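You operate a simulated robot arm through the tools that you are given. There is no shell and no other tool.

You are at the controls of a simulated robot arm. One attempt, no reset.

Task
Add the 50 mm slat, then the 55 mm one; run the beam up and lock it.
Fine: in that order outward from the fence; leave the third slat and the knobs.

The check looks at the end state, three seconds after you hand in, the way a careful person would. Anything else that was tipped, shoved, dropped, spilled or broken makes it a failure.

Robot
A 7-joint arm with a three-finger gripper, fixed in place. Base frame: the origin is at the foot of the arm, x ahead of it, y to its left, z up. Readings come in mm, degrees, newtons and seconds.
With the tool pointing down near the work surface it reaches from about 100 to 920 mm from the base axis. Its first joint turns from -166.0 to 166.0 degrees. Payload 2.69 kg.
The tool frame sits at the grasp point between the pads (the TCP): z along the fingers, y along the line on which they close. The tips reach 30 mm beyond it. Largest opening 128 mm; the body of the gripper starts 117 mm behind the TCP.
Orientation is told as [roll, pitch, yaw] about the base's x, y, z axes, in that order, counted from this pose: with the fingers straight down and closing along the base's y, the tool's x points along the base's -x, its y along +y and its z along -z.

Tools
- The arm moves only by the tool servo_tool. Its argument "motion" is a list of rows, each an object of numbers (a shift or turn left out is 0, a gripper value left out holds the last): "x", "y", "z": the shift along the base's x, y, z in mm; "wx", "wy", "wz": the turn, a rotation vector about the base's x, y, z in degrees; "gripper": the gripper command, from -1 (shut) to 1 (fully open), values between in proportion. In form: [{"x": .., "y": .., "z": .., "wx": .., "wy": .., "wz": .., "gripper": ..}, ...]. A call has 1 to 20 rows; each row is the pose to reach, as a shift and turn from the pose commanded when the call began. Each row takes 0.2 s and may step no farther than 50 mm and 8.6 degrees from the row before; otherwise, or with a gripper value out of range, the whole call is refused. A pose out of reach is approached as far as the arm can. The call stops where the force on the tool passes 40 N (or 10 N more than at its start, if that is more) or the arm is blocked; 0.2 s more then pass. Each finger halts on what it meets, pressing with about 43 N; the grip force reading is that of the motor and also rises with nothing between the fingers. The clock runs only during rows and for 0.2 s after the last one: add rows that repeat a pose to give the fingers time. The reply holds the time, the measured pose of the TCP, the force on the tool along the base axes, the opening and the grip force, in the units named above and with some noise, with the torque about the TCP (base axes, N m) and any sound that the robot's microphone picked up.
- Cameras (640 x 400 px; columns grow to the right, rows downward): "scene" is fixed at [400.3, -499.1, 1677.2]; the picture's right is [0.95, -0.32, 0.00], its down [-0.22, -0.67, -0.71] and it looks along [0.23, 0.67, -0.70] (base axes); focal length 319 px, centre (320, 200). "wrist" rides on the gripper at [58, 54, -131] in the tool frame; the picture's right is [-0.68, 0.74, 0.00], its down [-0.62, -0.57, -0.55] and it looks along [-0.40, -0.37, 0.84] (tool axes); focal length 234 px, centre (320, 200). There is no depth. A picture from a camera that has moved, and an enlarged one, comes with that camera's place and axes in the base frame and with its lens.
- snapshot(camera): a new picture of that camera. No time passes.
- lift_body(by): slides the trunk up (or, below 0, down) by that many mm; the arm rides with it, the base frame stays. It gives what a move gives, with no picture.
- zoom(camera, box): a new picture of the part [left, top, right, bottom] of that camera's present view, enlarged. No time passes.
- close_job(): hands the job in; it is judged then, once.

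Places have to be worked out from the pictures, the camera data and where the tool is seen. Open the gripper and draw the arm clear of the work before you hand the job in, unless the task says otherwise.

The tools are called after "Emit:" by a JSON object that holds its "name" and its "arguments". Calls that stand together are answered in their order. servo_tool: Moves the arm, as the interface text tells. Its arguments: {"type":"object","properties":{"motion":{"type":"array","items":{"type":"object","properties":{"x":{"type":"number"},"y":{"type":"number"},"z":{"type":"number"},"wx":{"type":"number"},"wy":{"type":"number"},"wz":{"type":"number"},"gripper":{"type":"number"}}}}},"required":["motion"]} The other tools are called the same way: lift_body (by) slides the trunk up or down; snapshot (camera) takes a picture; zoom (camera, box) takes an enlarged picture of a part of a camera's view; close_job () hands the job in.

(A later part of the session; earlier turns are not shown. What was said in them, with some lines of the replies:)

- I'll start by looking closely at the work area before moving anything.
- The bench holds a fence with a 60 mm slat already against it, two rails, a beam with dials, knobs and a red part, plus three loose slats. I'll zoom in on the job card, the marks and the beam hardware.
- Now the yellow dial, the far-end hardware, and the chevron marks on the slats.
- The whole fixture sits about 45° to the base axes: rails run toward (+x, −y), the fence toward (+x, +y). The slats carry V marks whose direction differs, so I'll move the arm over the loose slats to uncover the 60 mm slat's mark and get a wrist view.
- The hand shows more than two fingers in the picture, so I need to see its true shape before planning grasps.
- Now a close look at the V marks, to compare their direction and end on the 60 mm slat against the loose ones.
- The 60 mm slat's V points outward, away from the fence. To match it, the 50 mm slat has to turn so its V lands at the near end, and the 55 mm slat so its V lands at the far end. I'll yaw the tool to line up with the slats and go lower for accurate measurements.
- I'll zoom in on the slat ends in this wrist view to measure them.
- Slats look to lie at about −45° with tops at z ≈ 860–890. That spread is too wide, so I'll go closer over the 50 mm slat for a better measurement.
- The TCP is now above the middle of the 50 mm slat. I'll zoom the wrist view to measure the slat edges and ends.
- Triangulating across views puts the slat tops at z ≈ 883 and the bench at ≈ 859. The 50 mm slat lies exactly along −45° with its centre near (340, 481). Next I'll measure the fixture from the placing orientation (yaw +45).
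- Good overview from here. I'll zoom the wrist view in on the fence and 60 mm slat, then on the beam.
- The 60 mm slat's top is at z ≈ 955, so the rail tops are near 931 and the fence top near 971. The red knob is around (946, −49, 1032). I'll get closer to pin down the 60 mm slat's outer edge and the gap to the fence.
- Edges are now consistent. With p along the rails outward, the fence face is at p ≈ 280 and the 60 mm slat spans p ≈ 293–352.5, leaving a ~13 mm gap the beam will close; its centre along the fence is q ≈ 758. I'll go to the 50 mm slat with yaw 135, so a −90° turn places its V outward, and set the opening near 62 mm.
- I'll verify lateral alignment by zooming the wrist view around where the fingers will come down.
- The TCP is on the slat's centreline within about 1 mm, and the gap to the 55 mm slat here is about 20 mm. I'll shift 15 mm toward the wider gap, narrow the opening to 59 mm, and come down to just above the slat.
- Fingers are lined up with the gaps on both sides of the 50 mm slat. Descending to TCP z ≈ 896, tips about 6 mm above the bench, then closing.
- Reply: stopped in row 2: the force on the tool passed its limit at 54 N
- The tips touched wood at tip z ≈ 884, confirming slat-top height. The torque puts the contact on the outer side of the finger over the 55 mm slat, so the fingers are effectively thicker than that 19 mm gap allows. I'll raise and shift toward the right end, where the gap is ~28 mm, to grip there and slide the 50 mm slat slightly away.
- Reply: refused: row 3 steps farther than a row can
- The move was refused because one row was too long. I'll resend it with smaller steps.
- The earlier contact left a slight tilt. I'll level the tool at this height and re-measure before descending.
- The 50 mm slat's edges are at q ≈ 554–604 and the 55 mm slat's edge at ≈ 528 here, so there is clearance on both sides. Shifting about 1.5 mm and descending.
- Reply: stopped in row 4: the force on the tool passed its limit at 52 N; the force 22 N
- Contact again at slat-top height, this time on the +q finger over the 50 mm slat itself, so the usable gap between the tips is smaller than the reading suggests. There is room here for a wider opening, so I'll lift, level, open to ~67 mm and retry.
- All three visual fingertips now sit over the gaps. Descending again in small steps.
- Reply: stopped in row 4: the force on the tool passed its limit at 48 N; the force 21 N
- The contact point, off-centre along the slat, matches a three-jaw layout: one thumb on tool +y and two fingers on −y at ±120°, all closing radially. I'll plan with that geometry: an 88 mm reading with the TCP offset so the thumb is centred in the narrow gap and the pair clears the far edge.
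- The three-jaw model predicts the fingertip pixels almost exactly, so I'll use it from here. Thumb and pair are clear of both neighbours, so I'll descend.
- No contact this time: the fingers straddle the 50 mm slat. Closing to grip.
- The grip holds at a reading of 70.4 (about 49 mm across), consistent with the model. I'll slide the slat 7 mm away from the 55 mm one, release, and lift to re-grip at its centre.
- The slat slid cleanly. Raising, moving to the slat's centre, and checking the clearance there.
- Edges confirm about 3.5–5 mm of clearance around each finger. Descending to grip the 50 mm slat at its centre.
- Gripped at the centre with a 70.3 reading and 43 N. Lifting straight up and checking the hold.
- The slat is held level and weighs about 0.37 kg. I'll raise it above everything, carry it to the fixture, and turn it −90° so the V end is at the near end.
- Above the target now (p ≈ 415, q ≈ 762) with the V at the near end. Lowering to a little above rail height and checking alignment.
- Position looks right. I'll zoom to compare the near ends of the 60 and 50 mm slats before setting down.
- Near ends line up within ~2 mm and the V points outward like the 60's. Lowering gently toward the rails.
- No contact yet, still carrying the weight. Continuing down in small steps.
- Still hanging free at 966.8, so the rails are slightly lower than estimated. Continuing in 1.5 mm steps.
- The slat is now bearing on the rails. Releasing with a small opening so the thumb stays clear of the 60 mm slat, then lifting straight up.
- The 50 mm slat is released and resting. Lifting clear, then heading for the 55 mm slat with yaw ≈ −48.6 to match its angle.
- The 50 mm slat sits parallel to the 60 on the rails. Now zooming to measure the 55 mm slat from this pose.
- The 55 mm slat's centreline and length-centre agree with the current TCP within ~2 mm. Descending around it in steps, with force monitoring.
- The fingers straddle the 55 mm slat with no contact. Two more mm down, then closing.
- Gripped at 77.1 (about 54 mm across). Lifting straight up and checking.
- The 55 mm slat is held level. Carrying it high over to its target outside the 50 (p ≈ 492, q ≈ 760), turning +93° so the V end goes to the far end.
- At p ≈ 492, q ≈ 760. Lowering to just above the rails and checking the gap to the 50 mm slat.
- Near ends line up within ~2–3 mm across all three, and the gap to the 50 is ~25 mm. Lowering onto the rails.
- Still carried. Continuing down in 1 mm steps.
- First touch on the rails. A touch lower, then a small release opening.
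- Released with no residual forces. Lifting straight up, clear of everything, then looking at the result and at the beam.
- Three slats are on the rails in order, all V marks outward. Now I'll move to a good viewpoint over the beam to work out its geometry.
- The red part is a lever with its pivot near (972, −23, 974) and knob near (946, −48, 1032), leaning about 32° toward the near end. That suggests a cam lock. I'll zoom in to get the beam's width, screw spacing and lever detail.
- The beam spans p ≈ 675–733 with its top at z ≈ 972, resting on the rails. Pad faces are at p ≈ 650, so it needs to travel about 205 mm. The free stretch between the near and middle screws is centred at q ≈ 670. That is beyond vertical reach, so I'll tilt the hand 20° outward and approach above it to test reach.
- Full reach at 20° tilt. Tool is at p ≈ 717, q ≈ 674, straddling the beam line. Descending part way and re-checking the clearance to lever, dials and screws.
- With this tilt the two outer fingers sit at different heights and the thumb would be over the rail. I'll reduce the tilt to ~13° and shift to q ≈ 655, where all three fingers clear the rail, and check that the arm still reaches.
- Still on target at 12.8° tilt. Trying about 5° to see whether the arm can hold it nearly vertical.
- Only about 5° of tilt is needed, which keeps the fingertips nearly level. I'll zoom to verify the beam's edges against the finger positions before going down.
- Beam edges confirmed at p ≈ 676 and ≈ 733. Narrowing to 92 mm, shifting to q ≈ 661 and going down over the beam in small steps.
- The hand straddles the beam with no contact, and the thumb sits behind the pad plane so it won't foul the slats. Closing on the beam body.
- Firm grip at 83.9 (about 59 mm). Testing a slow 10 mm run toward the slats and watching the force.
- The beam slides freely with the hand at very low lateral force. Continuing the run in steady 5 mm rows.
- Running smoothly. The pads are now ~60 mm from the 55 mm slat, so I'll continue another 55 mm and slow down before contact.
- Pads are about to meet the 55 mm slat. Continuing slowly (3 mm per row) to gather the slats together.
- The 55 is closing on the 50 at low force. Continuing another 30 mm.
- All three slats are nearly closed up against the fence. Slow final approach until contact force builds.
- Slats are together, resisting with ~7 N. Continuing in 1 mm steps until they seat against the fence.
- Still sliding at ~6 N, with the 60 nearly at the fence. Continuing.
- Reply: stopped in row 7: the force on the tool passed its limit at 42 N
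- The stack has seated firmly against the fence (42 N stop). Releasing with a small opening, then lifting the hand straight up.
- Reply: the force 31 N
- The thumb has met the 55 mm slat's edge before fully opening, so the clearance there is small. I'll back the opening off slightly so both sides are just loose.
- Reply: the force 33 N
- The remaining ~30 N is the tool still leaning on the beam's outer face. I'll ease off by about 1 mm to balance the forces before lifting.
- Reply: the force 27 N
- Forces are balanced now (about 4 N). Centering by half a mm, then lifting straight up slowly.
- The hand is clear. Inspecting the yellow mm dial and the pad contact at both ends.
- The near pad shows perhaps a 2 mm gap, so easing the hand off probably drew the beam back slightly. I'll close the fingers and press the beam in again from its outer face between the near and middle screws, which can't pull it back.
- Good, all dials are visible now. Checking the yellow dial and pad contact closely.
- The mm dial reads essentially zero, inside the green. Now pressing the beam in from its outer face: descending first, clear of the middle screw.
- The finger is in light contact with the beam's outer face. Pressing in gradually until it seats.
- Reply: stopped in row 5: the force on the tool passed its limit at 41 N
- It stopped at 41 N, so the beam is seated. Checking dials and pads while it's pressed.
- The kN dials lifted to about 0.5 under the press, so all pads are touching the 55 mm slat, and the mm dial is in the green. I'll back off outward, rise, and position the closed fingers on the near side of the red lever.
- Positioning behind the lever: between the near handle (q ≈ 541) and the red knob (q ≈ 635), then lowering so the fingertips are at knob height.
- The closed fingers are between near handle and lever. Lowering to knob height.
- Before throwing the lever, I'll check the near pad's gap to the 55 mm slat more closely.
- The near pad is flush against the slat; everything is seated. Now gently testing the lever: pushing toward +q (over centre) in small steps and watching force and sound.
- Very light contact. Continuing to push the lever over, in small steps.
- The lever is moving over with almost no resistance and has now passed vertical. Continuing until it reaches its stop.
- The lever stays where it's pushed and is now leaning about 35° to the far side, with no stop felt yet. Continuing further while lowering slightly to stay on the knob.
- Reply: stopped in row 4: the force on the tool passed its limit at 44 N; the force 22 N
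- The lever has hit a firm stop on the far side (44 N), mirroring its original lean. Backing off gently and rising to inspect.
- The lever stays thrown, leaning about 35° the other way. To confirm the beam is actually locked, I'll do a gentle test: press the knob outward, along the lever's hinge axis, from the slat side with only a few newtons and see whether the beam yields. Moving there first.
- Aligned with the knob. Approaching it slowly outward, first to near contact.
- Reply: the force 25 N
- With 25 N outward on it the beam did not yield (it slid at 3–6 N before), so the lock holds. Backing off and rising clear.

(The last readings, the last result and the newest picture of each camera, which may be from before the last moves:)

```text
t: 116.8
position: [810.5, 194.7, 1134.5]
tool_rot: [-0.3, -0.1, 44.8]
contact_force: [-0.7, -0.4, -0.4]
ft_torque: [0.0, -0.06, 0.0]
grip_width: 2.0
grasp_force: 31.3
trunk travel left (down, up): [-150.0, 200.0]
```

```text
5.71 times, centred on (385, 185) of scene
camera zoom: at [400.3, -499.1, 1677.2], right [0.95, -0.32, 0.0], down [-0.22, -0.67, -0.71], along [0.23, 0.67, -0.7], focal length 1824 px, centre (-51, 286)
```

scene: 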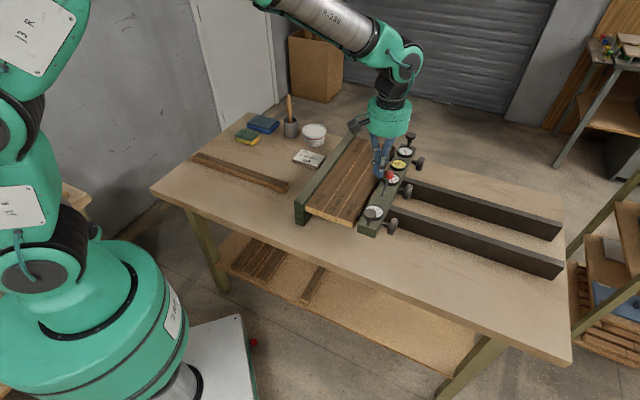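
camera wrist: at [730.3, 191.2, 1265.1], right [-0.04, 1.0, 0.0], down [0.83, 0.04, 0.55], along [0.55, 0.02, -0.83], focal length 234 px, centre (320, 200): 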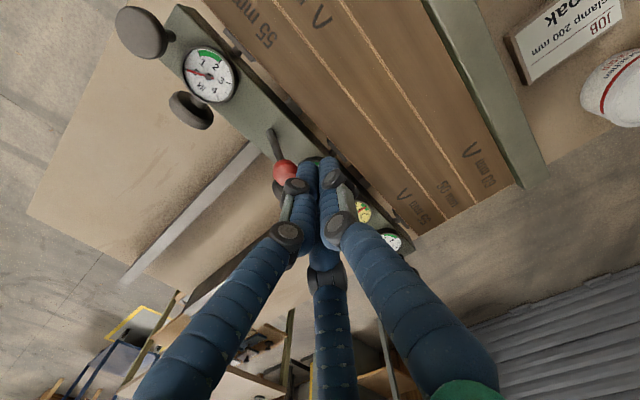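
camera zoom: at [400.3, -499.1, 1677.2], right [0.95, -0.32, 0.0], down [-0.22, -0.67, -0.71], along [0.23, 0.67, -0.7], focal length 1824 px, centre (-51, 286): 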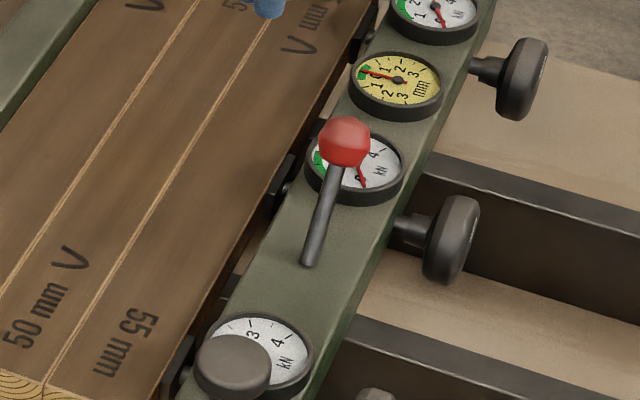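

The lever is unchanged and the dials look steady. I'll open the gripper, withdraw the arm away from the work, and then do a full final inspection.

Emit:
{"name": "servo_tool", "arguments": {"motion": [{"z": 40}, {"z": 80}, {"z": 120}, {"x": -30, "y": -35, "z": 150, "gripper": 0.0}, {"x": -60, "y": -70, "z": 170, "gripper": 0.6}, {"x": -90, "y": -105, "z": 185, "gripper": 1.0}, {"x": -115, "y": -140, "z": 190}, {"x": -140, "y": -175, "z": 190}, {"x": -160, "y": -210, "z": 190}, {"x": -180, "y": -250, "z": 190}, {"x": -200, "y": -290, "z": 190}, {"x": -220, "y": -320, "z": 190}, {"x": -250, "y": -350, "z": 190}, {"x": -280, "y": -385, "z": 190}, {"x": -280, "y": -385, "z": 190}]}}

Emit:
{"name": "snapshot", "arguments": {"camera": "scene"}}

Emit:
{"name": "zoom", "arguments": {"camera": "scene", "box": [290, 120, 430, 250]}}

Emit:
{"name": "zoom", "arguments": {"camera": "scene", "box": [380, 150, 420, 185]}}

Emit:
{"name": "zoom", "arguments": {"camera": "scene", "box": [300, 180, 390, 240]}}

```text
refused: row 4 steps farther than a row can; nothing moved
```

```text
taken
```

scene: 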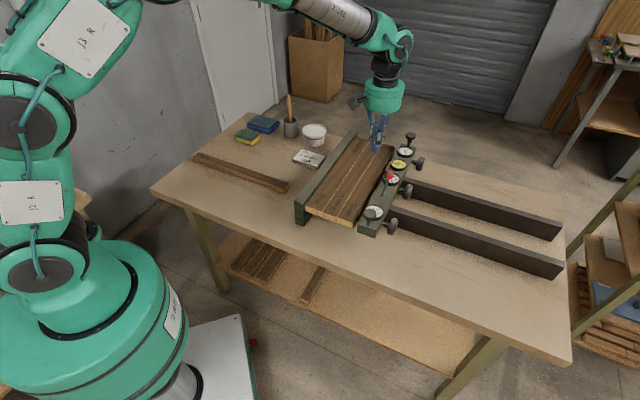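

```text
3.08 times, centred on (360, 185) of scene
camera zoom: at [400.3, -499.1, 1677.2], right [0.95, -0.32, 0.0], down [-0.22, -0.67, -0.71], along [0.23, 0.67, -0.7], focal length 982 px, centre (197, 246)
```

zoom: 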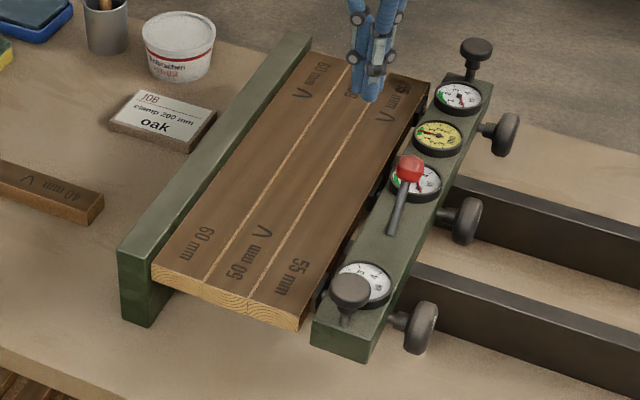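

```text
11.43 times, centred on (400, 168) of scene
camera zoom: at [400.3, -499.1, 1677.2], right [0.95, -0.32, 0.0], down [-0.22, -0.67, -0.71], along [0.23, 0.67, -0.7], focal length 3649 px, centre (-594, 571)
```

zoom: 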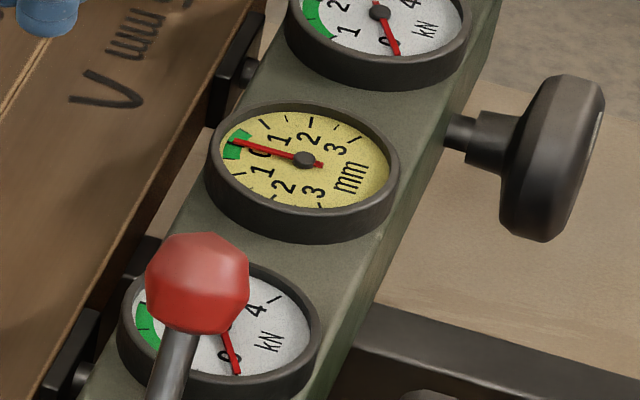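

```text
6.67 times, centred on (345, 210) of scene
camera zoom: at [400.3, -499.1, 1677.2], right [0.95, -0.32, 0.0], down [-0.22, -0.67, -0.71], along [0.23, 0.67, -0.7], focal length 2128 px, centre (153, 133)
```

zoom: 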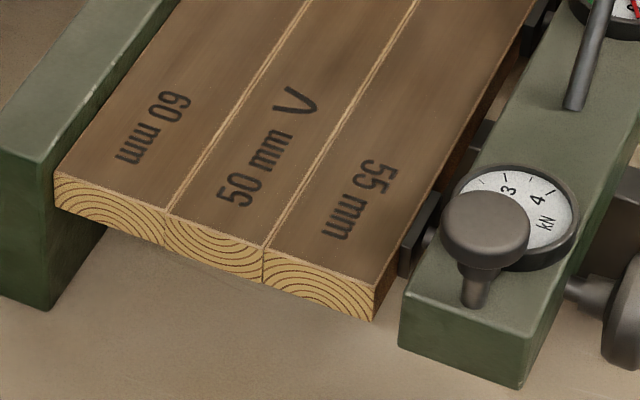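

The mm dial is in the green, the slats are tight to the fence and beam, and all V marks point outward. The retreat was refused for one over-long row, so I'll resend it with smaller steps.

Emit:
{"name": "servo_tool", "arguments": {"motion": [{"z": 40}, {"z": 80}, {"z": 120}, {"x": -20, "y": -25, "z": 140, "gripper": 0.0}, {"x": -42, "y": -55, "z": 155, "gripper": 0.6}, {"x": -65, "y": -88, "z": 170, "gripper": 1.0}, {"x": -88, "y": -122, "z": 180}, {"x": -110, "y": -158, "z": 185}, {"x": -130, "y": -195, "z": 185}, {"x": -150, "y": -233, "z": 185}, {"x": -170, "y": -270, "z": 185}, {"x": -190, "y": -308, "z": 185}, {"x": -210, "y": -346, "z": 185}, {"x": -230, "y": -384, "z": 185}, {"x": -230, "y": -384, "z": 185}]}}

Emit:
{"name": "snapshot", "arguments": {"camera": "scene"}}

Emit:
{"name": "zoom", "arguments": {"camera": "scene", "box": [290, 120, 430, 250]}}

Emit:
{"name": "zoom", "arguments": {"camera": "scene", "box": [330, 125, 410, 185]}}

```text
t: 120.0
position: [579.8, -187.8, 1320.7]
tool_rot: [-0.4, -0.1, 44.9]
contact_force: [0.0, -0.7, 0.8]
ft_torque: [0.06, -0.03, -0.02]
grip_width: 128.2
grasp_force: 0.1
trunk travel left (down, up): [-150.0, 200.0]
```

```text
taken
```

scene: 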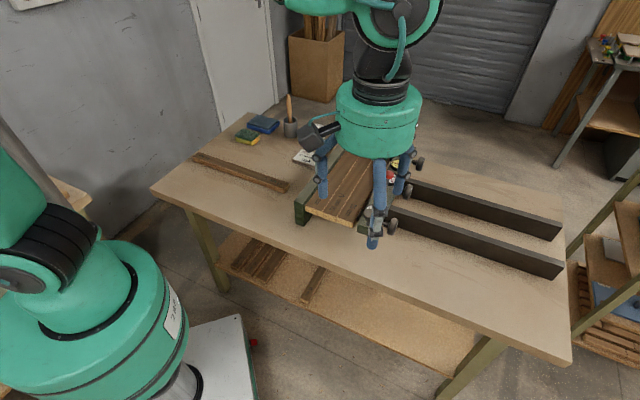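

```text
3.08 times, centred on (360, 185) of scene
camera zoom: at [400.3, -499.1, 1677.2], right [0.95, -0.32, 0.0], down [-0.22, -0.67, -0.71], along [0.23, 0.67, -0.7], focal length 982 px, centre (197, 246)
```

zoom: 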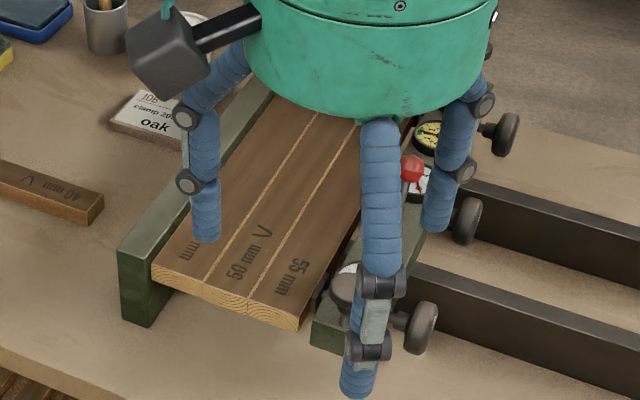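

```text
6.67 times, centred on (370, 155) of scene
camera zoom: at [400.3, -499.1, 1677.2], right [0.95, -0.32, 0.0], down [-0.22, -0.67, -0.71], along [0.23, 0.67, -0.7], focal length 2128 px, centre (-13, 500)
```

zoom: 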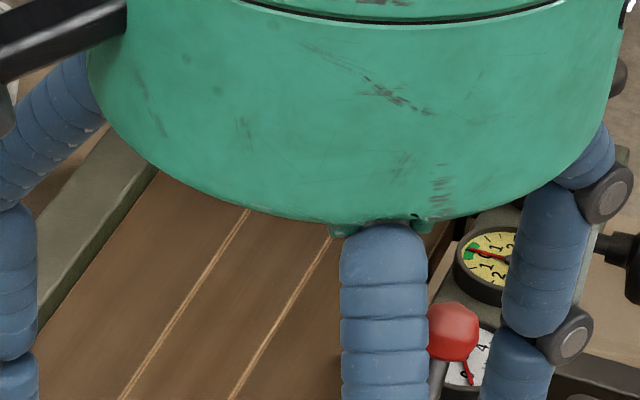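

The arm is clear and high but blocks the camera. Moving it further aside for one last unobstructed check.

Emit:
{"name": "servo_tool", "arguments": {"motion": [{"x": -35, "y": 0}, {"x": -70, "y": 0}, {"x": -105, "y": 0}, {"x": -140, "y": 0}, {"x": -175, "y": 0}, {"x": -200, "y": 0}, {"x": -200, "y": 0}]}}

Emit:
{"name": "snapshot", "arguments": {"camera": "scene"}}

Emit:
{"name": "zoom", "arguments": {"camera": "scene", "box": [290, 120, 430, 250]}}

Emit:
{"name": "zoom", "arguments": {"camera": "scene", "box": [330, 125, 430, 195]}}

```text
t: 121.6
position: [378.3, -188.7, 1320.4]
tool_rot: [-0.3, 0.0, 45.0]
contact_force: [0.7, 0.6, -0.2]
ft_torque: [-0.02, -0.03, -0.01]
grip_width: 127.8
grasp_force: 0.1
trunk travel left (down, up): [-150.0, 200.0]
```

```text
taken
```

scene: 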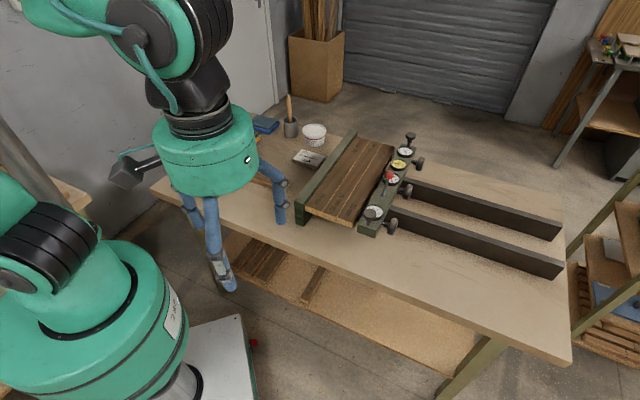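

```text
3.08 times, centred on (360, 185) of scene
camera zoom: at [400.3, -499.1, 1677.2], right [0.95, -0.32, 0.0], down [-0.22, -0.67, -0.71], along [0.23, 0.67, -0.7], focal length 982 px, centre (197, 246)
```

zoom: 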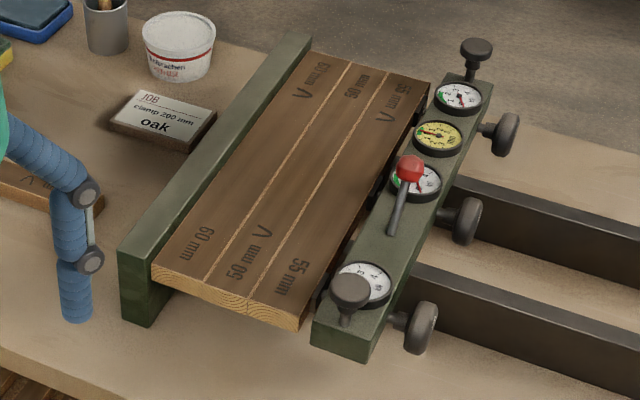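

```text
5.71 times, centred on (380, 160) of scene
camera zoom: at [400.3, -499.1, 1677.2], right [0.95, -0.32, 0.0], down [-0.22, -0.67, -0.71], along [0.23, 0.67, -0.7], focal length 1824 px, centre (-23, 429)
```

zoom: 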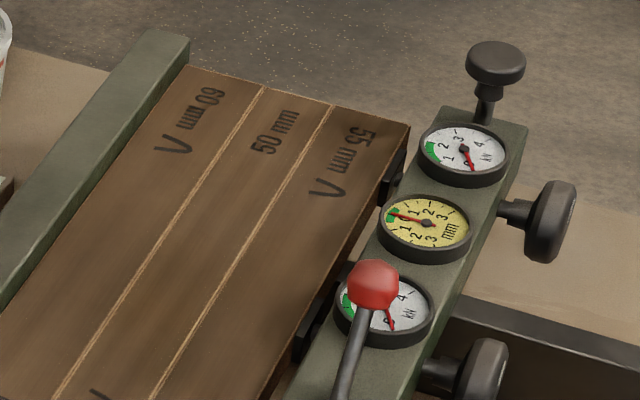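

Everything is as intended:
- The 60, 50 and 55 mm slats are tight in that order out from the fence, ends nearly flush, V marks all outward.
- The beam is seated against them and square, with the mm dial in the green.
- The lever is thrown and the lock was tested.
- I didn't turn any of the screw knobs, and the 40 mm slat is where it was.

The gripper is open and the arm is clear, so I'm handing in.

Emit:
{"name": "close_job", "arguments": {}}

```text
The job is handed in.
```

The 50 mm slat and then the 55 mm slat are in the clamp, outward from the 60 mm one already at the fence. The beam is run up against them and locked.

- **Slats:** All three sit tight against the fence, with their near ends within about 3 mm of each other at placement. I turned the 50 and 55 so their V marks point outward like the 60's; you hadn't asked for that. The 60 was about 13 mm off the fence at the start, and running the beam up pushed it home.
- **Beam:** The pads touch the 55 mm slat and the mm dial reads in the green. With the screws left alone, the kN dials read about zero.
- **Lock:** I took the red lever on the beam to be the lock and threw it over to its stop. The beam had slid at 3–6 N before, but it didn't move when I then pushed it outward with about 25 N.
- **Left alone:** The 40 mm slat and the knobs are as they were.

**Pickup contacts:** While picking up the 50, the fingertips touched the tops of the 55 and 50 mm slats three times and stopped on force. I saw no shift or damage in the pictures afterwards. The hand behaved like a three-finger gripper rather than the two-finger one described, so I worked from that instead.

The job card says "clamp 200 mm", while these three slats add up to 165 mm. I followed your instruction rather than the card.
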